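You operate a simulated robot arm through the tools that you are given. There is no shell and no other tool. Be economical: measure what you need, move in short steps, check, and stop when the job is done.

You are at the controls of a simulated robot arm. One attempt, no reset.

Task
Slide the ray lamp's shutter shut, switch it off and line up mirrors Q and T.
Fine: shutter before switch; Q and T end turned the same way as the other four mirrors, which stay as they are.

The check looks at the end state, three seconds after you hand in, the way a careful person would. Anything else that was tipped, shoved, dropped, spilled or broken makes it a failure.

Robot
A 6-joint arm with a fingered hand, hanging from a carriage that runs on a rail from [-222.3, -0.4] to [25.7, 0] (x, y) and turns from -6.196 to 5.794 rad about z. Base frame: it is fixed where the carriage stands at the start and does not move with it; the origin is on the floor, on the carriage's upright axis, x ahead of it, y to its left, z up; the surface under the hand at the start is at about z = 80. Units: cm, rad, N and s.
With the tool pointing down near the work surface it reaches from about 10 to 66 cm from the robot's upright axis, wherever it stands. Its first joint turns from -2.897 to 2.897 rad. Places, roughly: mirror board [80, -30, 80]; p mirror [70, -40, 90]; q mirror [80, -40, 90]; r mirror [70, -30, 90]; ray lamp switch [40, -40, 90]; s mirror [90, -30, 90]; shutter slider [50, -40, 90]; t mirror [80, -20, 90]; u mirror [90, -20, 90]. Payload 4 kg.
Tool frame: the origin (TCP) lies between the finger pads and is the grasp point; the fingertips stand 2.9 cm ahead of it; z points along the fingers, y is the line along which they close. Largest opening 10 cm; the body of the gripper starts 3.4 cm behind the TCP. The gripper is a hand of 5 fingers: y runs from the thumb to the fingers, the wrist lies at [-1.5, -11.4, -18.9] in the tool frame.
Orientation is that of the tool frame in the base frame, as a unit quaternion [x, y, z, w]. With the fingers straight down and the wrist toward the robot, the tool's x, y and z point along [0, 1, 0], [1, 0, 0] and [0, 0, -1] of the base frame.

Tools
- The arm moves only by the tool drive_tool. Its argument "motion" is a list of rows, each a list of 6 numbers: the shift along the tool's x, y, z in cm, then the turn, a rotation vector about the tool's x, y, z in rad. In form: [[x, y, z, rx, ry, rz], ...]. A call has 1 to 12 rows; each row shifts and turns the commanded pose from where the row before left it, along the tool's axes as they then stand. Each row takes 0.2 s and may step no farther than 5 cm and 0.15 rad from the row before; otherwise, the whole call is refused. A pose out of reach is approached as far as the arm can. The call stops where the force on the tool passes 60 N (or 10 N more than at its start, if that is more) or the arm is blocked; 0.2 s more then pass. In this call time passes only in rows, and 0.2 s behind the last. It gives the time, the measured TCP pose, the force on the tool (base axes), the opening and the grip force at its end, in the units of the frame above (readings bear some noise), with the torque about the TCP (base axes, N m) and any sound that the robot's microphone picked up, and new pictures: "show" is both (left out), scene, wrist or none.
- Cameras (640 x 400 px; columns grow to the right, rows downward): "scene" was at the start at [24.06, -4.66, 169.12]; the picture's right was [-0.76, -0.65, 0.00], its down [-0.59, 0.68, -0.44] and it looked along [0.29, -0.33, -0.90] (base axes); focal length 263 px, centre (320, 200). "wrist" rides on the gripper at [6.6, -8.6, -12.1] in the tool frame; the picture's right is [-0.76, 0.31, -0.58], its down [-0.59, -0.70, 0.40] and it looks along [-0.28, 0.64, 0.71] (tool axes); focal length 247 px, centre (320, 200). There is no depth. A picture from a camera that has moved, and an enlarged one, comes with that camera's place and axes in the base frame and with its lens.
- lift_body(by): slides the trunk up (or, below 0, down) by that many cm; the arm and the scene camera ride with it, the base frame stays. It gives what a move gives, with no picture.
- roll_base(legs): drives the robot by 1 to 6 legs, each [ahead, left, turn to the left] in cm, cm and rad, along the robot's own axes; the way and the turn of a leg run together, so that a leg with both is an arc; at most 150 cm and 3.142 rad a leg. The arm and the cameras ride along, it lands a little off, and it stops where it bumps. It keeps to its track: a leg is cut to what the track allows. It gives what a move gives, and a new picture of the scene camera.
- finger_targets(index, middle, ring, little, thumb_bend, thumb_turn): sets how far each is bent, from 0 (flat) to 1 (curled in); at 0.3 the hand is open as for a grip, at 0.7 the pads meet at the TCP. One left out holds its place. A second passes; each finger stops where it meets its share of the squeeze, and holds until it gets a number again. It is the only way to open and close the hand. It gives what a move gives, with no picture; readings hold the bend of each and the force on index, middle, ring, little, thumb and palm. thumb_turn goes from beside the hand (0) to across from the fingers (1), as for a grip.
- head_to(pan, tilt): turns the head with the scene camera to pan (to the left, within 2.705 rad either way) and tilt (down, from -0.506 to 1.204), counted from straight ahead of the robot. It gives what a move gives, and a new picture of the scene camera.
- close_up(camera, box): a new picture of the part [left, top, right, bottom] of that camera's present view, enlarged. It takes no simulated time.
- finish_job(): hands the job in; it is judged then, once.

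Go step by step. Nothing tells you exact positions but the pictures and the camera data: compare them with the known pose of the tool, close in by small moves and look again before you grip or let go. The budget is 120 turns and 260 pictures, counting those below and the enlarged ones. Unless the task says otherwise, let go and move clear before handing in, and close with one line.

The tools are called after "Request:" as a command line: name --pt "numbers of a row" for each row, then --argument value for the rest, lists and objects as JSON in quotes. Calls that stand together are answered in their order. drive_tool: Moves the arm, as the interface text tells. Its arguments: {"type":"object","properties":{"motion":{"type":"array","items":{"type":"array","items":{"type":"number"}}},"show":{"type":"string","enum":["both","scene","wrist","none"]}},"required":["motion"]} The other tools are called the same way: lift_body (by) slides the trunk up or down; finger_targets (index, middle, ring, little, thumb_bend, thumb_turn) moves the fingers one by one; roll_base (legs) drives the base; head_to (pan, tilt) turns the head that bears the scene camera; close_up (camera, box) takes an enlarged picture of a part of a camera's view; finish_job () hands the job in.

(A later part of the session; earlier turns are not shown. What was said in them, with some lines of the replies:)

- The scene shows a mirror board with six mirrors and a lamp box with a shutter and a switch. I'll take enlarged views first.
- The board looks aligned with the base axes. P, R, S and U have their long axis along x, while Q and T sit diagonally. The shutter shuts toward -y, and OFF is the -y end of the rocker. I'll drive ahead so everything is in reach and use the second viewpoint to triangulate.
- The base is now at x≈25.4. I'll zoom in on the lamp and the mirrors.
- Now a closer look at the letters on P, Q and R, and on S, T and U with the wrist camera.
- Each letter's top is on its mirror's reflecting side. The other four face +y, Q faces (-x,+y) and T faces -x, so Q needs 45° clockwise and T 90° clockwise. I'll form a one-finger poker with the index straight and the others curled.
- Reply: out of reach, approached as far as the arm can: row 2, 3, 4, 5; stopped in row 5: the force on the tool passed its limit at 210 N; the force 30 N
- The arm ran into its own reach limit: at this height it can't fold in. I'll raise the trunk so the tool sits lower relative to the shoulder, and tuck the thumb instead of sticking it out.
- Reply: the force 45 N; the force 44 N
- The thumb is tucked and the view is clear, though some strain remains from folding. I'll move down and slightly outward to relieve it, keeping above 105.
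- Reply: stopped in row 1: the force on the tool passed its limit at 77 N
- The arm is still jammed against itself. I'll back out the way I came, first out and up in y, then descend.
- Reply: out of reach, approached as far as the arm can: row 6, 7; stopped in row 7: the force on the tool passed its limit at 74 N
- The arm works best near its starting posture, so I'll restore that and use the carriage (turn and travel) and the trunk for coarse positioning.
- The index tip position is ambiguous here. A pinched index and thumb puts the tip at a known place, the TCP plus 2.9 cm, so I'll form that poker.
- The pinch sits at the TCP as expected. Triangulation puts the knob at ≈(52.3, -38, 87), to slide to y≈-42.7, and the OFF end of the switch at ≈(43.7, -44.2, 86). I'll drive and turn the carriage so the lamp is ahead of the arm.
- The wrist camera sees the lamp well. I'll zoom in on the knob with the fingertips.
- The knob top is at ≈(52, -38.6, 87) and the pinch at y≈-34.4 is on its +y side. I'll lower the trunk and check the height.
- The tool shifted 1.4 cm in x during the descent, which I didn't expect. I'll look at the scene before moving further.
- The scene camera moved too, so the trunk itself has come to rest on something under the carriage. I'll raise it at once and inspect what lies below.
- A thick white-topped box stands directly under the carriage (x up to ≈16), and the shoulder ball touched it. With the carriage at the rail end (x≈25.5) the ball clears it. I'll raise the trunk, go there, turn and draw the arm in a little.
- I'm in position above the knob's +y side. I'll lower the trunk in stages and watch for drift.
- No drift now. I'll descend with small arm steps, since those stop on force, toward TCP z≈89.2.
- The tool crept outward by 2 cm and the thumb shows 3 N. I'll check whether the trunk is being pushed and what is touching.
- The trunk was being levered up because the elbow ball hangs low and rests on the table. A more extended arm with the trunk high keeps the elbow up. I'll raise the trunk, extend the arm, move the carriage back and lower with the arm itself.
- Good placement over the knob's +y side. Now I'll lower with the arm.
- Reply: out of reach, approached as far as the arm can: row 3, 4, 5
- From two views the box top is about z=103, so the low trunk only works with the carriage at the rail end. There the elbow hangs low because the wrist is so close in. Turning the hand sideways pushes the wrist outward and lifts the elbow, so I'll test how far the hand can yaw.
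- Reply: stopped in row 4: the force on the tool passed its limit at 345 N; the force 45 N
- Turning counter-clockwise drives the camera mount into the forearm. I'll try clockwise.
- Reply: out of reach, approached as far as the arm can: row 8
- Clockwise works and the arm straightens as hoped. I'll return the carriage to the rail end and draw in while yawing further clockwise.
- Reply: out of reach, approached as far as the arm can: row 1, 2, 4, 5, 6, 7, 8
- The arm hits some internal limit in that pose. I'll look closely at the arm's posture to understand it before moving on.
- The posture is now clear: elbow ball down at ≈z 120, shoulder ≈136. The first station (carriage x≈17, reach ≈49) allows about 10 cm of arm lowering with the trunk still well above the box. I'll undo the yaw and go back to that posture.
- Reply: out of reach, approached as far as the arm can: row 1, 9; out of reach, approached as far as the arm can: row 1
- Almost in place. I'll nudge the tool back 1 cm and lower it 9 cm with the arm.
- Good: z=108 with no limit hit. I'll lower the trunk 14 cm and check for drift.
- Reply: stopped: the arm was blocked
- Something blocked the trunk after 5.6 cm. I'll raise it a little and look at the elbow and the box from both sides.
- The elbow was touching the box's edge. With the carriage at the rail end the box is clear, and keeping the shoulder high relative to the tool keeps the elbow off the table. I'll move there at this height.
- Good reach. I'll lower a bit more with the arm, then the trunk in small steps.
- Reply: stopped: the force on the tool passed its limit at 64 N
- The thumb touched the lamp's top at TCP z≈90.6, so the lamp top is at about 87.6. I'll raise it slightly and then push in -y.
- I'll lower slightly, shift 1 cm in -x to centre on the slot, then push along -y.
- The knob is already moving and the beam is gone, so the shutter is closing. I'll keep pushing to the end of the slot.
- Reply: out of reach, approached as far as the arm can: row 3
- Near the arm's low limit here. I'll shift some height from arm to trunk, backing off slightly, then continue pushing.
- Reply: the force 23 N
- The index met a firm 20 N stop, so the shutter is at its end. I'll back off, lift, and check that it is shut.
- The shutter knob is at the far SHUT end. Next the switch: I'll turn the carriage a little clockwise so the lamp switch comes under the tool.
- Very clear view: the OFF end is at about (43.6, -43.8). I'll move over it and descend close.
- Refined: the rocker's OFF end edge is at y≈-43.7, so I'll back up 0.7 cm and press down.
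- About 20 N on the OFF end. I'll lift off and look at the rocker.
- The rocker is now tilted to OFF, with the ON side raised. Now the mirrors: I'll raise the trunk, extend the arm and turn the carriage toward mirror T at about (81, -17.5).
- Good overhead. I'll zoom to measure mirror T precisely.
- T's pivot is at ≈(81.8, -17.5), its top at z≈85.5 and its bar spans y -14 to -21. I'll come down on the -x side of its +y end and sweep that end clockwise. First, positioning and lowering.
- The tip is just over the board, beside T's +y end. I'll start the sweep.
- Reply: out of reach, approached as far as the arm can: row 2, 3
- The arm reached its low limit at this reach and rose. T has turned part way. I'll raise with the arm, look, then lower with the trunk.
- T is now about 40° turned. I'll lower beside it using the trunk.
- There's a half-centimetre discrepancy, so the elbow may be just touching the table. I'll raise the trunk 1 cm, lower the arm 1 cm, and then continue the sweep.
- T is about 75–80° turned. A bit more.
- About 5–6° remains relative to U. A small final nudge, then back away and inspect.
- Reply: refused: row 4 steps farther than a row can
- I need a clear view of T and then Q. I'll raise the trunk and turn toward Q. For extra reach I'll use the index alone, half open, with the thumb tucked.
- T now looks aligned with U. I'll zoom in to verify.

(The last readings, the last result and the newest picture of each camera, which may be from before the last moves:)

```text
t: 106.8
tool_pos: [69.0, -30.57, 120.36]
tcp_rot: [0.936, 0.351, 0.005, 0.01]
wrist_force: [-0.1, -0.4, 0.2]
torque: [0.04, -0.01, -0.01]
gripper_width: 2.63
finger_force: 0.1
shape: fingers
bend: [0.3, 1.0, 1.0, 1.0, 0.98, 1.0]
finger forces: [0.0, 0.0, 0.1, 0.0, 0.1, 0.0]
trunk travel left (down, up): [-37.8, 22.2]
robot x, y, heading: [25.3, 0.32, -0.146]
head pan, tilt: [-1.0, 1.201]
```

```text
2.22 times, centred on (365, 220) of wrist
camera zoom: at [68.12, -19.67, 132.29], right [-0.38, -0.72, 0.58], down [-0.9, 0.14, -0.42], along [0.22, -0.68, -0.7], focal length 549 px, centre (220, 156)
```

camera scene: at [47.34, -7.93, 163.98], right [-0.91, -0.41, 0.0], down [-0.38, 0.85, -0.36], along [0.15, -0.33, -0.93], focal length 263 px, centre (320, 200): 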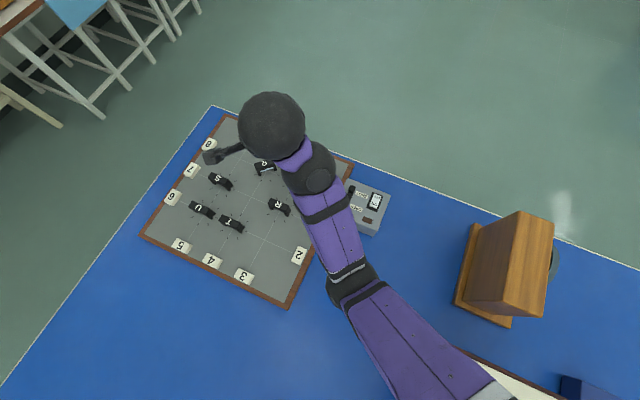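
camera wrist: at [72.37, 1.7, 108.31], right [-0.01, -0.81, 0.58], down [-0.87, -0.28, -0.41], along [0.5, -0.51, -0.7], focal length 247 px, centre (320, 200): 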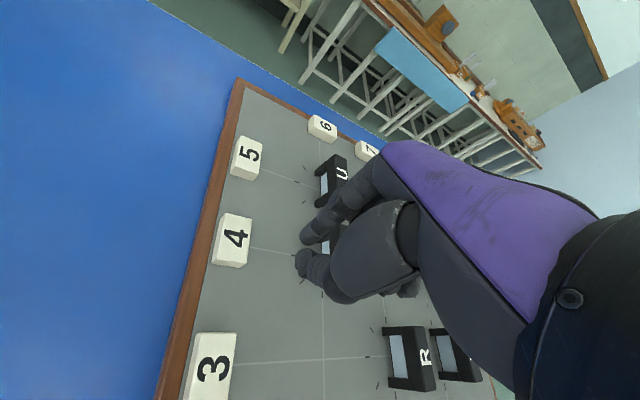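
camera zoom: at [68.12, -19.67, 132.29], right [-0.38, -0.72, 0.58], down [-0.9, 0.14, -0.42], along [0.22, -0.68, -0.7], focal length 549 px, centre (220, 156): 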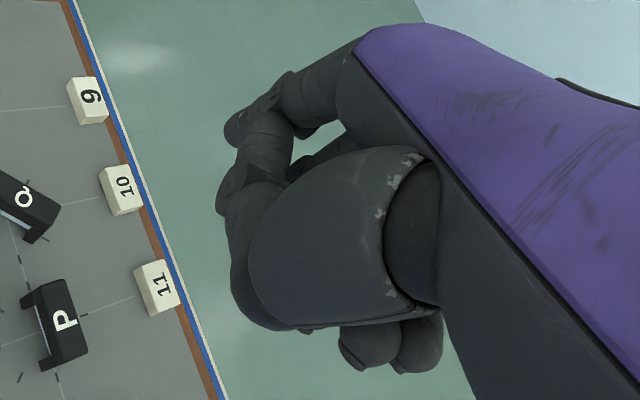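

T is parallel to U, S and R. Now Q: its pivot is at ≈(81.8, -39.5) and it needs its (+x,+y) end pushed toward (+x,-y). I'll extend over the approach point.

Request:
drive_tool --pt "2.5 2.5 1 0 0 0" --pt "2.5 2.4 2 0 0 0" --pt "0 0 3 0 0 0" --show "none"

Request:
lift_body --by -20

Request:
close_up --camera "wrist" --box '[160, 100, 448, 280]'

```text
t: 107.6
tool_pos: [76.11, -31.1, 114.44]
tcp_rot: [0.936, 0.351, 0.006, 0.009]
wrist_force: [-0.1, -0.1, 0.1]
torque: [-0.04, 0.04, 0.0]
gripper_width: 2.63
finger_force: 0.0
shape: fingers
bend: [0.3, 1.0, 1.0, 1.0, 0.98, 1.0]
finger forces: [0.1, 0.0, 0.0, 0.0, 0.1, 0.1]
trunk travel left (down, up): [-37.8, 22.2]
robot x, y, heading: [25.2, 0.08, -0.144]
head pan, tilt: [-1.0, 1.201]
```

```text
t: 109.8
tool_pos: [76.17, -31.07, 94.52]
tcp_rot: [0.936, 0.351, 0.006, 0.009]
wrist_force: [0.7, -0.1, 0.4]
torque: [0.0, -0.02, -0.02]
gripper_width: 2.62
finger_force: 0.1
shape: fingers
bend: [0.3, 1.0, 1.0, 1.0, 0.98, 1.0]
finger forces: [0.0, 0.1, 0.0, 0.1, 0.0, 0.0]
trunk travel left (down, up): [-17.8, 42.2]
robot x, y, heading: [25.28, 0.32, -0.142]
head pan, tilt: [-1.0, 1.201]
```

```text
2.22 times, centred on (304, 190) of wrist
camera zoom: at [75.24, -20.11, 106.42], right [-0.38, -0.72, 0.58], down [-0.9, 0.14, -0.42], along [0.22, -0.68, -0.7], focal length 549 px, centre (356, 222)
```

zoom: 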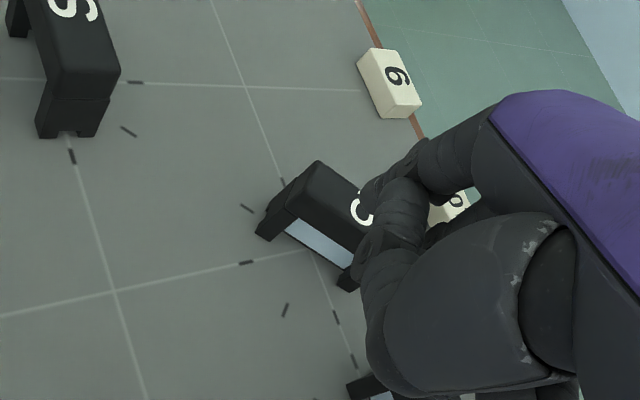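

Q's pivot is at ≈(81.8, -39.4) and its near end at ≈(84.1, -37). The index tip is over about (80.5, -34.7), clear of Q. I'll lower.

Request:
drive_tool --pt "0 0 1.5 0 0 0" --pt "0 0 1.5 0 0 0" --show "none"

Request:
lift_body --by -4

Request:
close_up --camera "wrist" --box '[224, 120, 448, 260]'

```text
t: 110.4
tool_pos: [76.24, -31.23, 91.64]
tcp_rot: [0.936, 0.352, 0.005, 0.009]
wrist_force: [0.1, 0.8, 0.2]
torque: [0.04, 0.03, 0.0]
gripper_width: 2.59
finger_force: 0.0
shape: fingers
bend: [0.3, 1.0, 1.0, 1.0, 0.98, 1.0]
finger forces: [0.1, 0.0, 0.1, 0.0, 0.0, 0.0]
trunk travel left (down, up): [-17.8, 42.2]
robot x, y, heading: [25.38, 0.1, -0.145]
head pan, tilt: [-1.0, 1.201]
```

```text
t: 111.2
tool_pos: [76.27, -31.2, 87.57]
tcp_rot: [0.936, 0.351, 0.006, 0.009]
wrist_force: [0.5, -0.2, 0.1]
torque: [-0.01, -0.03, -0.04]
gripper_width: 2.58
finger_force: 0.2
shape: fingers
bend: [0.3, 1.0, 1.0, 1.0, 0.98, 1.0]
finger forces: [0.0, 0.0, 0.0, 0.0, 0.1, 0.0]
trunk travel left (down, up): [-13.8, 46.2]
robot x, y, heading: [25.45, -0.41, -0.144]
head pan, tilt: [-1.0, 1.201]
```

```text
2.86 times, centred on (336, 190) of wrist
camera zoom: at [75.35, -20.23, 99.49], right [-0.38, -0.72, 0.58], down [-0.9, 0.14, -0.42], along [0.22, -0.68, -0.7], focal length 706 px, centre (274, 229)
```

zoom: 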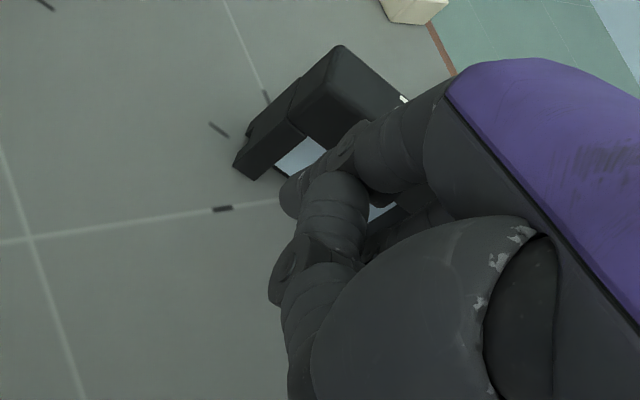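

Request:
lift_body --by -1.6

Request:
drive_tool --pt "0.9 0 0 0 0 0" --show "none"

Request:
close_up --camera "wrist" --box '[224, 120, 448, 260]'

```text
t: 111.8
tool_pos: [76.23, -31.15, 85.97]
tcp_rot: [0.936, 0.351, 0.006, 0.009]
wrist_force: [0.2, 0.3, 0.2]
torque: [0.0, 0.03, 0.01]
gripper_width: 2.6
finger_force: 0.1
shape: fingers
bend: [0.3, 1.0, 1.0, 1.0, 0.98, 1.0]
finger forces: [0.0, 0.1, 0.0, 0.0, 0.0, 0.0]
trunk travel left (down, up): [-12.2, 47.8]
robot x, y, heading: [25.4, -0.32, -0.147]
head pan, tilt: [-1.0, 1.201]
```

```text
t: 112.2
tool_pos: [76.89, -30.39, 86.08]
tcp_rot: [0.936, 0.351, 0.005, 0.009]
wrist_force: [-0.1, 0.0, -0.6]
torque: [0.03, -0.01, 0.02]
gripper_width: 2.6
finger_force: 0.1
shape: fingers
bend: [0.3, 1.0, 1.0, 1.0, 0.98, 1.0]
finger forces: [0.0, 0.1, 0.0, 0.0, 0.0, 0.0]
trunk travel left (down, up): [-12.2, 47.8]
robot x, y, heading: [25.56, 0.32, -0.152]
head pan, tilt: [-1.0, 1.201]
```

```text
2.86 times, centred on (336, 190) of wrist
camera zoom: at [76.02, -19.52, 97.88], right [-0.38, -0.72, 0.58], down [-0.9, 0.14, -0.42], along [0.22, -0.68, -0.7], focal length 706 px, centre (274, 229)
```

zoom: 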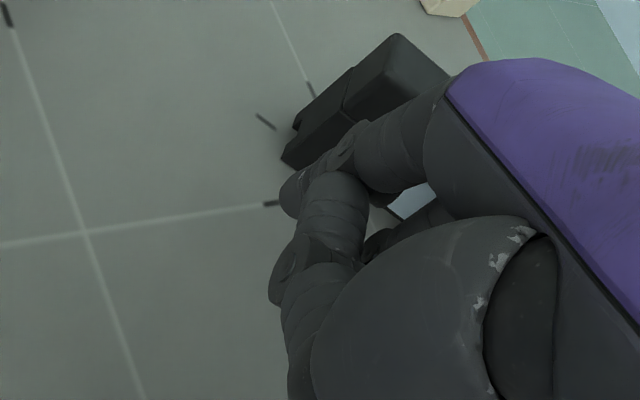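

Request:
drive_tool --pt "-0.2 1 0 0 0 0" --pt "-0.2 1 0 0 0 0" --show "none"

Request:
close_up --camera "wrist" --box '[224, 120, 448, 260]'

```text
t: 112.8
tool_pos: [77.85, -32.38, 86.21]
tcp_rot: [0.936, 0.352, 0.005, 0.009]
wrist_force: [-0.4, -0.2, 0.1]
torque: [0.0, 0.0, 0.02]
gripper_width: 2.63
finger_force: 0.0
shape: fingers
bend: [0.3, 1.0, 1.0, 1.0, 0.98, 1.0]
finger forces: [0.1, 0.0, 0.1, 0.0, 0.0, 0.1]
trunk travel left (down, up): [-12.2, 47.8]
robot x, y, heading: [25.27, -0.61, -0.148]
head pan, tilt: [-1.0, 1.201]
```

```text
2.86 times, centred on (336, 190) of wrist
camera zoom: at [77.05, -21.37, 98.01], right [-0.38, -0.72, 0.58], down [-0.9, 0.14, -0.42], along [0.22, -0.68, -0.7], focal length 706 px, centre (274, 229)
```

zoom: 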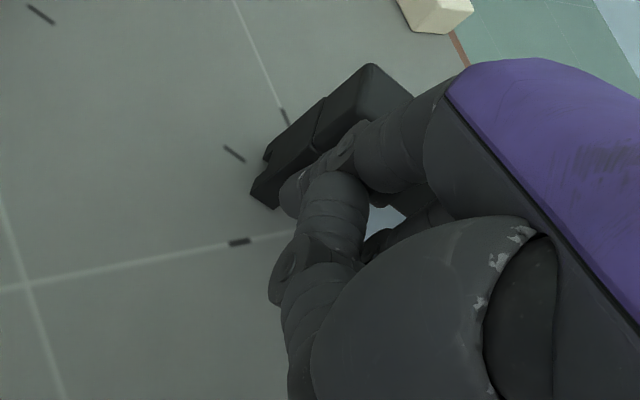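

Request:
drive_tool --pt "0.1 0.7 0 0 0 0" --pt "0.1 0.7 0 0 0 0" --show "none"

Request:
close_up --camera "wrist" --box '[224, 120, 448, 260]'

```text
t: 113.4
tool_pos: [78.58, -32.84, 86.47]
tcp_rot: [0.936, 0.351, 0.006, 0.008]
wrist_force: [-0.6, 0.1, -1.7]
torque: [-0.05, 0.01, 0.0]
gripper_width: 2.55
finger_force: 0.1
shape: fingers
bend: [0.3, 1.0, 1.0, 1.0, 0.98, 1.0]
finger forces: [0.5, 0.0, 0.1, 0.0, 0.0, 0.0]
out of reach, approached as far as the arm can: row 2
trunk travel left (down, up): [-12.2, 47.8]
robot x, y, heading: [25.42, 0.12, -0.146]
head pan, tilt: [-1.0, 1.201]
```

```text
2.86 times, centred on (336, 190) of wrist
camera zoom: at [77.74, -21.97, 98.46], right [-0.38, -0.72, 0.58], down [-0.9, 0.14, -0.41], along [0.22, -0.68, -0.7], focal length 706 px, centre (274, 229)
```

zoom: 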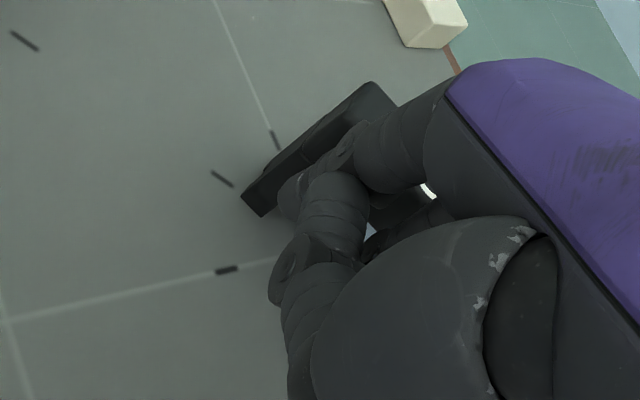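

Contact made, but the arm is at its reach limit at this relative height. I'll swap 2.5 cm between arm and trunk and continue.

Request:
drive_tool --pt "0 -0.7 0 0 0 0" --pt "0 -0.3 -2.5 0 0 0" --show "none"

Request:
lift_body --by -2.8

Request:
close_up --camera "wrist" --box '[224, 120, 448, 260]'

```text
t: 114.0
tool_pos: [78.06, -32.15, 89.06]
tcp_rot: [0.936, 0.353, 0.005, 0.009]
wrist_force: [-1.0, -0.1, -0.2]
torque: [0.02, 0.0, 0.02]
gripper_width: 2.62
finger_force: 0.1
shape: fingers
bend: [0.3, 1.0, 1.0, 1.0, 0.99, 1.0]
finger forces: [0.0, 0.0, 0.0, 0.0, 0.0, 0.0]
trunk travel left (down, up): [-12.2, 47.8]
robot x, y, heading: [25.25, 0.1, -0.147]
head pan, tilt: [-1.0, 1.201]
```

```text
t: 114.8
tool_pos: [78.19, -32.2, 86.11]
tcp_rot: [0.936, 0.351, 0.005, 0.009]
wrist_force: [0.7, 0.1, -0.6]
torque: [0.01, 0.0, 0.0]
gripper_width: 2.61
finger_force: 0.1
shape: fingers
bend: [0.3, 1.0, 1.0, 1.0, 0.99, 1.0]
finger forces: [0.0, 0.0, 0.1, 0.0, 0.0, 0.0]
trunk travel left (down, up): [-9.4, 50.6]
robot x, y, heading: [25.09, -0.24, -0.144]
head pan, tilt: [-1.0, 1.201]
```

```text
2.86 times, centred on (336, 190) of wrist
camera zoom: at [77.21, -21.23, 98.03], right [-0.38, -0.72, 0.58], down [-0.9, 0.14, -0.42], along [0.22, -0.68, -0.7], focal length 706 px, centre (274, 229)
```

zoom: 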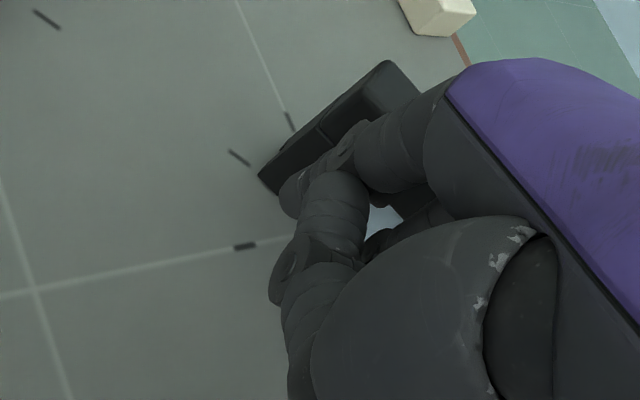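

Request:
drive_tool --pt "0 0.8 0 0 0 0" --pt "0 0.8 0 0 0 0" --show "none"

Request:
close_up --camera "wrist" --box '[224, 120, 448, 260]'

```text
t: 115.4
tool_pos: [79.04, -33.42, 86.3]
tcp_rot: [0.936, 0.351, 0.006, 0.01]
wrist_force: [-0.4, -0.2, 0.2]
torque: [0.03, 0.05, -0.05]
gripper_width: 2.6
finger_force: 0.0
shape: fingers
bend: [0.3, 1.0, 1.0, 1.0, 0.99, 1.0]
finger forces: [0.0, 0.0, 0.0, 0.0, 0.0, 0.0]
trunk travel left (down, up): [-9.4, 50.6]
robot x, y, heading: [25.29, -0.24, -0.142]
head pan, tilt: [-1.0, 1.201]
```

```text
2.86 times, centred on (336, 190) of wrist
camera zoom: at [78.2, -22.46, 98.14], right [-0.38, -0.72, 0.58], down [-0.9, 0.14, -0.42], along [0.22, -0.68, -0.7], focal length 706 px, centre (274, 229)
```

zoom: 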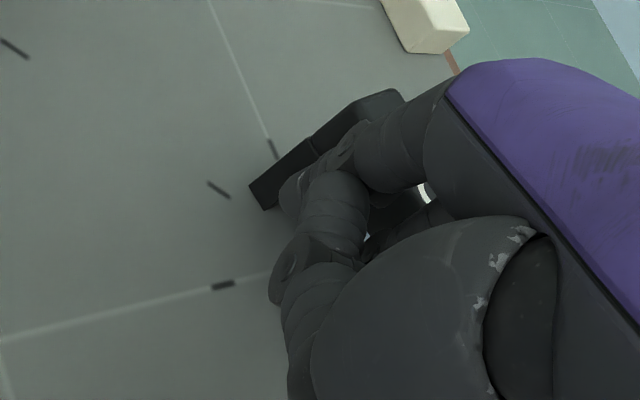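

Request:
drive_tool --pt "-0.2 0.5 0 0 0 0" --pt "-0.2 0.4 0 0 0 0" --show "none"

Request:
close_up --camera "wrist" --box '[224, 120, 448, 260]'

Request:
close_up --camera "scene" --box '[150, 60, 310, 210]'

```text
t: 116.0
tool_pos: [79.33, -34.17, 86.19]
tcp_rot: [0.936, 0.352, 0.006, 0.009]
wrist_force: [0.1, 4.0, -0.1]
torque: [0.01, -0.05, 0.11]
gripper_width: 2.5
finger_force: 2.0
shape: fingers
bend: [0.31, 1.0, 1.0, 1.0, 0.99, 1.0]
finger forces: [3.9, 0.0, 0.1, 0.0, 0.1, 0.1]
trunk travel left (down, up): [-9.4, 50.6]
robot x, y, heading: [25.29, 0.21, -0.147]
head pan, tilt: [-1.0, 1.201]
```

```text
2.86 times, centred on (336, 190) of wrist
camera zoom: at [78.51, -23.22, 98.15], right [-0.38, -0.72, 0.58], down [-0.9, 0.14, -0.42], along [0.22, -0.68, -0.7], focal length 706 px, centre (274, 229)
```

zoom: 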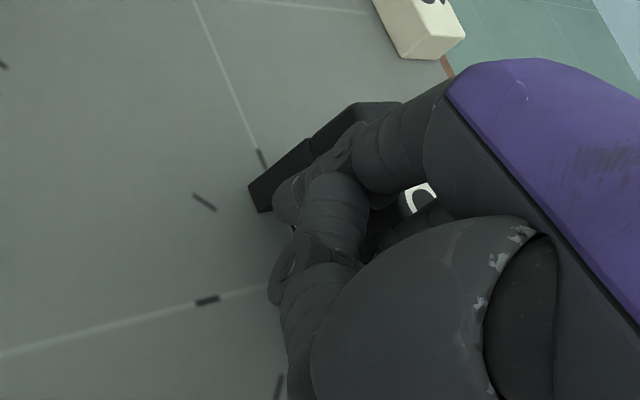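

```text
2.67 times, centred on (230, 135) of scene
camera zoom: at [47.34, -7.88, 135.58], right [-0.91, -0.41, 0.0], down [-0.38, 0.85, -0.36], along [0.15, -0.33, -0.93], focal length 702 px, centre (560, 373)
```

zoom: 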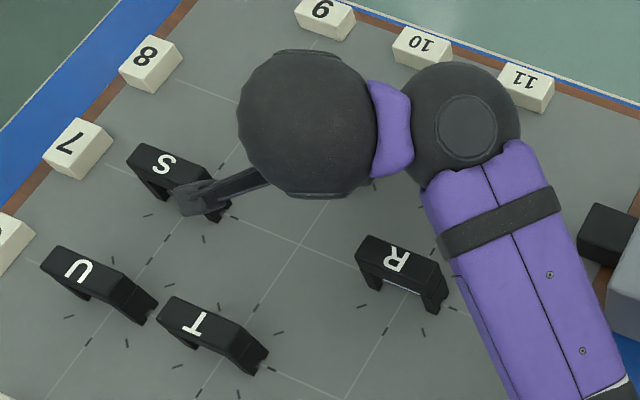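

Q is turned about half of the way. I'll continue in small steps.

Request:
drive_tool --pt "-0.3 0.5 0 0 0 0" --pt "-0.3 0.5 0 0 0 0" --show "none"

Request:
close_up --camera "wrist" --box '[224, 120, 448, 260]'

```text
t: 116.6
tool_pos: [79.69, -34.72, 86.32]
tcp_rot: [0.935, 0.354, 0.006, 0.007]
wrist_force: [-2.3, 21.2, 6.4]
torque: [-0.2, 0.08, 0.4]
gripper_width: 2.29
finger_force: 15.2
shape: fingers
bend: [0.35, 1.0, 1.0, 1.0, 0.98, 1.0]
finger forces: [20.7, 0.1, 8.3, 0.1, 0.0, 0.0]
trunk travel left (down, up): [-9.4, 50.6]
robot x, y, heading: [25.23, 0.24, -0.143]
head pan, tilt: [-1.0, 1.201]
```

```text
2.86 times, centred on (336, 190) of wrist
camera zoom: at [78.77, -23.86, 98.24], right [-0.37, -0.73, 0.58], down [-0.9, 0.13, -0.41], along [0.22, -0.67, -0.7], focal length 706 px, centre (274, 229)
```

zoom: 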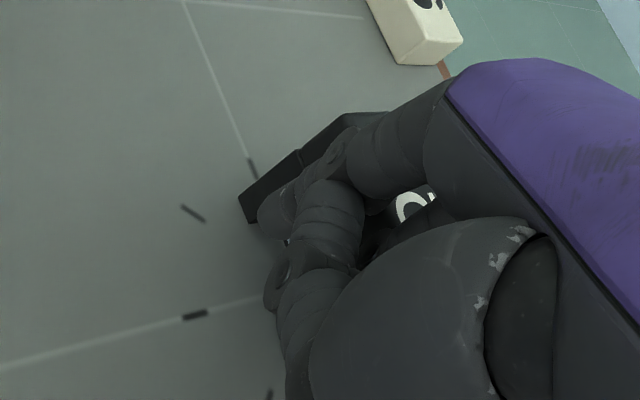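

The curled ring finger (8 N) is touching Q and blocking the turn. I'll back off, raise, and roll the hand so the curled fingers lift clear while the index stays low.

Request:
drive_tool --pt "0.3 -1.5 0 0 0 0" --pt "0 -0.5 -3 0 0 0" --pt "0 0 -1 0 -0.15 0" --pt "0 0 0 0 -0.15 0" --show "wrist"

Request:
close_up --camera "wrist" --box '[224, 120, 448, 260]'

```text
t: 117.6
tool_pos: [78.34, -33.7, 90.48]
tcp_rot: [0.927, 0.345, -0.135, 0.061]
wrist_force: [0.0, 0.1, 0.0]
torque: [-0.03, 0.0, 0.0]
gripper_width: 2.64
finger_force: 0.0
shape: fingers
bend: [0.3, 1.0, 1.0, 1.0, 0.99, 1.0]
finger forces: [0.0, 0.0, 0.0, 0.0, 0.0, 0.0]
trunk travel left (down, up): [-9.4, 50.6]
robot x, y, heading: [25.43, 0.3, -0.142]
head pan, tilt: [-1.0, 1.201]
camera wrist: at [80.08, -20.62, 99.77], right [-0.23, -0.58, 0.78], down [-0.97, 0.08, -0.22], along [0.07, -0.81, -0.58], focal length 247 px, centre (320, 200)
```

wrist: 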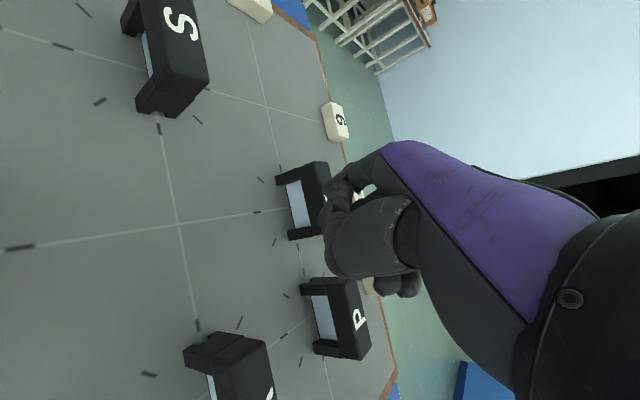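

```text
2.86 times, centred on (336, 190) of wrist
camera zoom: at [80.08, -20.62, 99.77], right [-0.23, -0.58, 0.78], down [-0.97, 0.08, -0.22], along [0.07, -0.81, -0.58], focal length 706 px, centre (274, 229)
```

zoom: 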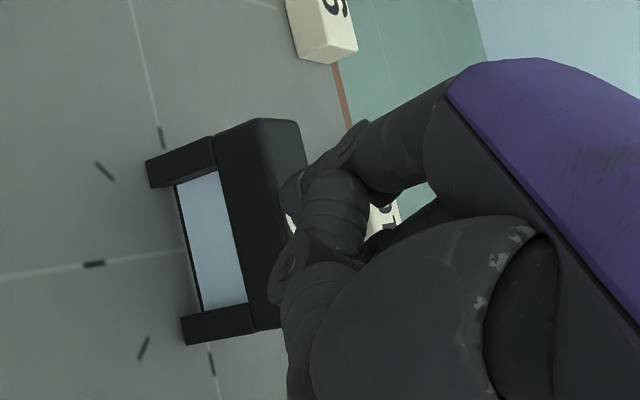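

From here Q looks already parallel to P and its grid line. I'll compare them closely.

Request:
close_up --camera "wrist" --box '[230, 150, 390, 370]'

Request:
drive_tool --pt "0 -3 -3 0 0 0" --pt "0 -3 -3 0 0.15 0" --pt "0 -3 -3 0 0.15 0" --show "wrist"

```text
1.82 times, centred on (310, 260) of wrist
camera zoom: at [80.08, -20.62, 99.77], right [-0.23, -0.58, 0.78], down [-0.97, 0.08, -0.22], along [0.07, -0.81, -0.58], focal length 449 px, centre (338, 91)
```

zoom: 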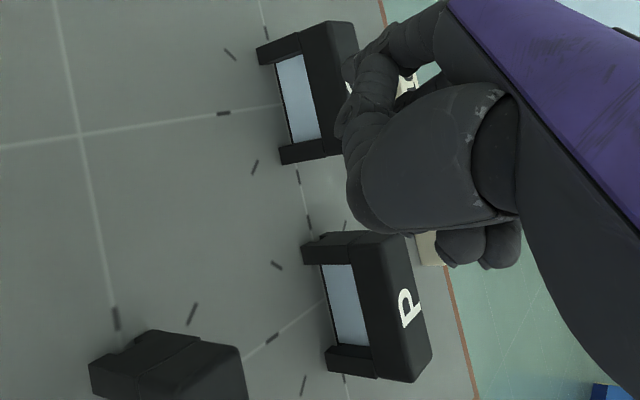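

```text
t: 118.4
tool_pos: [75.87, -28.84, 95.92]
tcp_rot: [0.936, 0.353, 0.006, 0.01]
wrist_force: [0.0, 0.5, 0.0]
torque: [-0.01, 0.02, 0.0]
gripper_width: 2.61
finger_force: 0.1
shape: fingers
bend: [0.3, 1.0, 1.0, 1.0, 0.99, 1.0]
finger forces: [0.0, 0.1, 0.1, 0.1, 0.0, 0.0]
out of reach, approached as far as the arm can: row 1, 3
trunk travel left (down, up): [-9.4, 50.6]
robot x, y, heading: [25.06, 0.16, -0.143]
head pan, tilt: [-1.0, 1.201]
camera wrist: at [74.9, -17.9, 107.83], right [-0.38, -0.72, 0.58], down [-0.9, 0.13, -0.42], along [0.22, -0.68, -0.7], focal length 247 px, centre (320, 200)
```

wrist: 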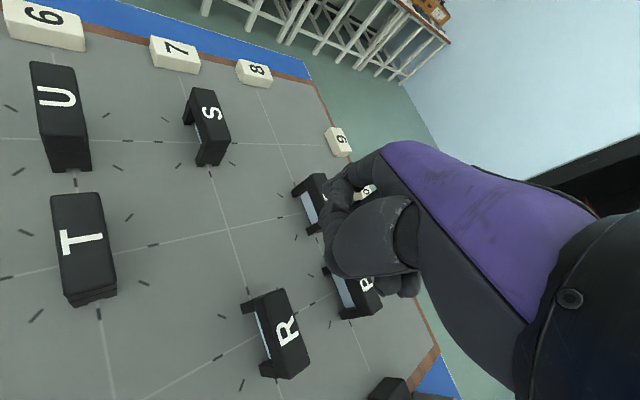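

Q and P edges are parallel. I'll raise the trunk and turn away for an unobstructed overall check.

Request:
lift_body --by 24

Request:
roll_base --legs '[[0, 0, 0.7]]'

Request:
head_to --pan -1.25 --tilt 1.0

Request:
close_up --camera "scene" --box '[160, 100, 480, 300]'

```text
t: 120.9
tool_pos: [75.98, -28.95, 119.88]
tcp_rot: [0.936, 0.351, 0.006, 0.01]
wrist_force: [-0.1, 0.5, 0.5]
torque: [-0.01, -0.01, -0.03]
gripper_width: 2.61
finger_force: 0.1
shape: fingers
bend: [0.3, 1.0, 1.0, 1.0, 0.99, 1.0]
finger forces: [0.1, 0.0, 0.1, 0.0, 0.0, 0.0]
trunk travel left (down, up): [-33.4, 26.6]
robot x, y, heading: [25.19, 0.25, -0.145]
head pan, tilt: [-1.0, 1.201]
```

```text
t: 123.2
tool_pos: [82.33, 11.77, 119.82]
tcp_rot: [0.752, 0.66, 0.009, 0.006]
wrist_force: [-0.1, -0.5, 0.3]
torque: [0.02, -0.01, -0.01]
gripper_width: 2.63
finger_force: 0.0
shape: fingers
bend: [0.3, 1.0, 1.0, 1.0, 0.99, 1.0]
finger forces: [0.1, 0.1, 0.0, 0.0, 0.0, 0.1]
trunk travel left (down, up): [-33.4, 26.6]
robot x, y, heading: [25.24, -0.26, 0.58]
head pan, tilt: [-1.0, 1.201]
camera scene: at [47.1, 8.68, 159.58], right [-0.41, -0.91, 0.0], down [-0.85, 0.38, -0.36], along [0.33, -0.15, -0.93], focal length 263 px, centre (320, 200)
```

scene: 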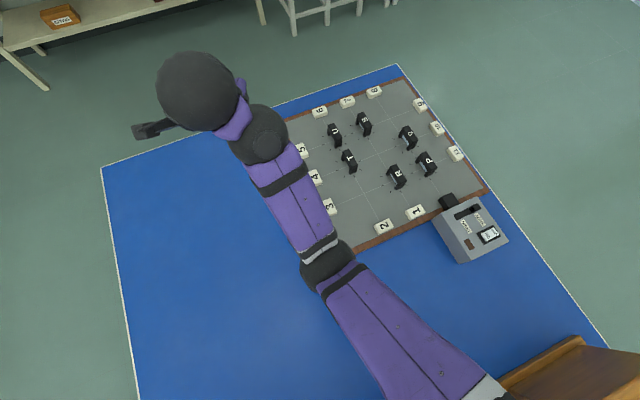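

```text
t: 124.0
tool_pos: [82.42, 11.8, 119.91]
tcp_rot: [0.751, 0.66, 0.01, 0.006]
wrist_force: [0.8, -0.6, 0.0]
torque: [0.02, 0.02, -0.01]
gripper_width: 2.6
finger_force: 0.1
shape: fingers
bend: [0.3, 1.0, 1.0, 1.0, 0.99, 1.0]
finger forces: [0.0, 0.0, 0.1, 0.0, 0.0, 0.0]
trunk travel left (down, up): [-33.4, 26.6]
robot x, y, heading: [24.93, 0.07, 0.58]
head pan, tilt: [-1.25, 1.0]
camera scene: at [47.45, 6.64, 160.84], right [-0.62, -0.78, 0.0], down [-0.66, 0.52, -0.54], along [0.42, -0.34, -0.84], focal length 263 px, centre (320, 200)
```

scene: 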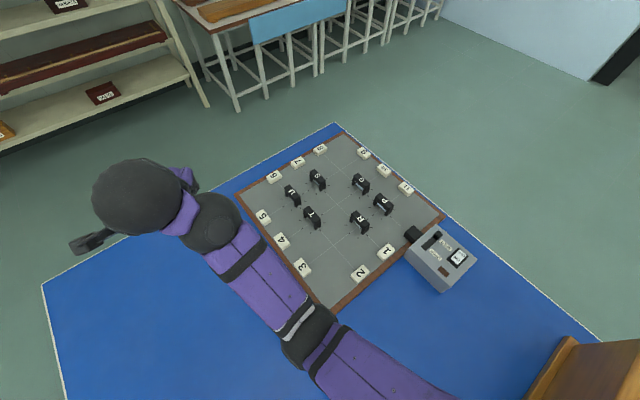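

```text
2.00 times, centred on (320, 200) of scene
camera zoom: at [47.45, 6.64, 160.84], right [-0.62, -0.78, 0.0], down [-0.66, 0.52, -0.54], along [0.42, -0.34, -0.84], focal length 526 px, centre (320, 200)
```

zoom: 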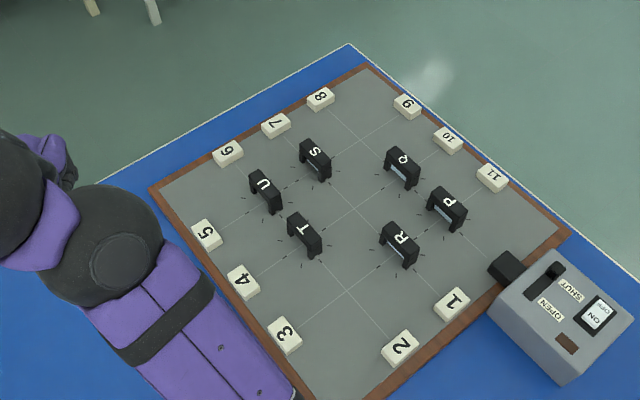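

Request:
close_up --camera "scene" --box '[275, 160, 345, 235]'

Request:
close_up --camera "scene" --box '[335, 160, 405, 235]'

Request:
close_up --camera "scene" --box '[400, 210, 490, 300]'

```text
5.33 times, centred on (310, 198) of scene
camera zoom: at [47.45, 6.64, 160.84], right [-0.62, -0.78, 0.0], down [-0.66, 0.52, -0.54], along [0.42, -0.34, -0.84], focal length 1404 px, centre (373, 213)
```

zoom: 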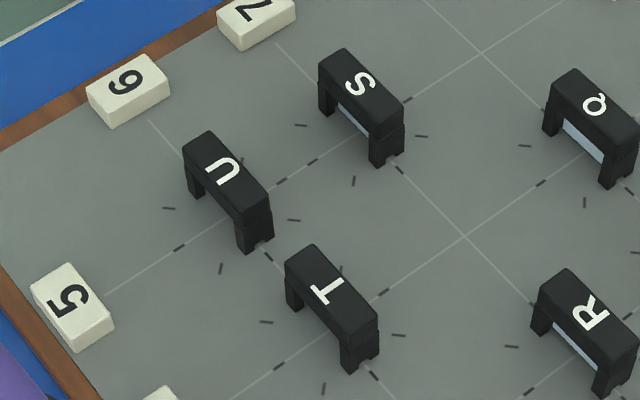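

```text
5.33 times, centred on (370, 198) of scene
camera zoom: at [47.45, 6.64, 160.84], right [-0.62, -0.78, 0.0], down [-0.66, 0.52, -0.54], along [0.42, -0.34, -0.84], focal length 1404 px, centre (53, 213)
```

zoom: 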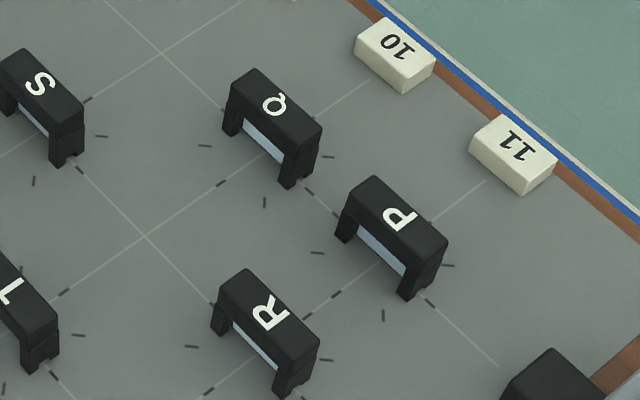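

```text
4.44 times, centred on (445, 255) of scene
camera zoom: at [47.45, 6.64, 160.84], right [-0.62, -0.78, 0.0], down [-0.66, 0.52, -0.54], along [0.42, -0.34, -0.84], focal length 1170 px, centre (-236, -44)
```

zoom: 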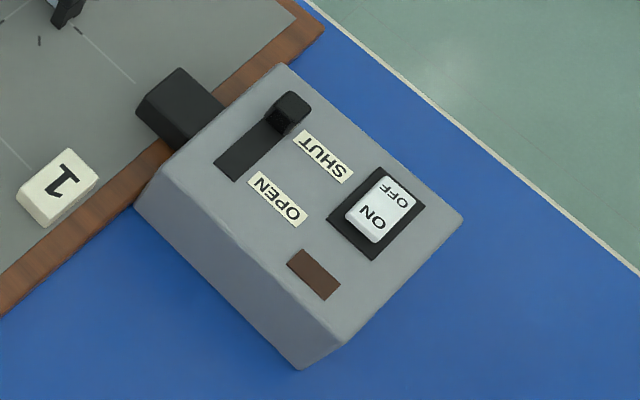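

Everything looks parallel, the shutter is at SHUT and the switch shows OFF pressed. One last fine angle comparison.

Request:
close_up --camera "scene" --box '[280, 180, 325, 232]'

Request:
close_up --camera "scene" --box '[345, 168, 397, 220]'

```text
7.69 times, centred on (302, 206) of scene
camera zoom: at [47.45, 6.64, 160.84], right [-0.62, -0.78, 0.0], down [-0.66, 0.52, -0.54], along [0.42, -0.34, -0.84], focal length 2025 px, centre (455, 154)
```

zoom: 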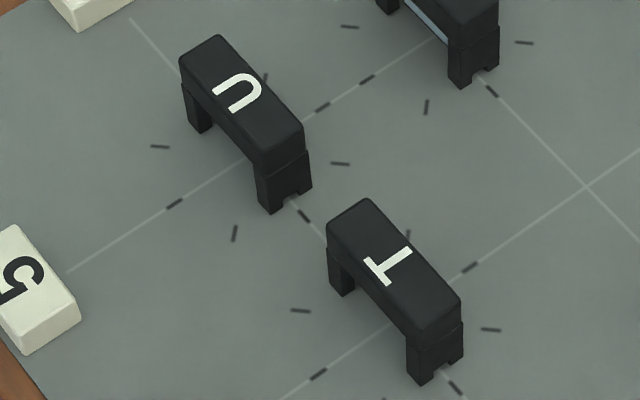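

```text
7.69 times, centred on (371, 194) of scene
camera zoom: at [47.45, 6.64, 160.84], right [-0.62, -0.78, 0.0], down [-0.66, 0.52, -0.54], along [0.42, -0.34, -0.84], focal length 2025 px, centre (-72, 246)
```

zoom: 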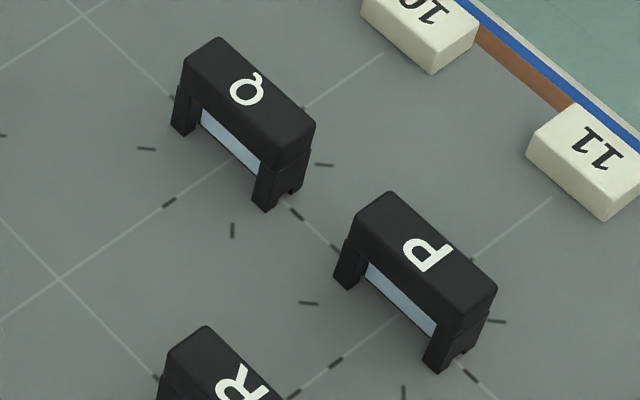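

The shutter is at SHUT, the switch is OFF, and Q and T match P, R, S and U to within about 2°. The hand is clear of everything, so I'm handing in.

Request:
finish_job

```text
The job is handed in.
```

The job is handed in: I slid the ray lamp's shutter shut, then switched the lamp off, and turned mirrors Q and T to within about 2° of the other four, which stayed as they were.
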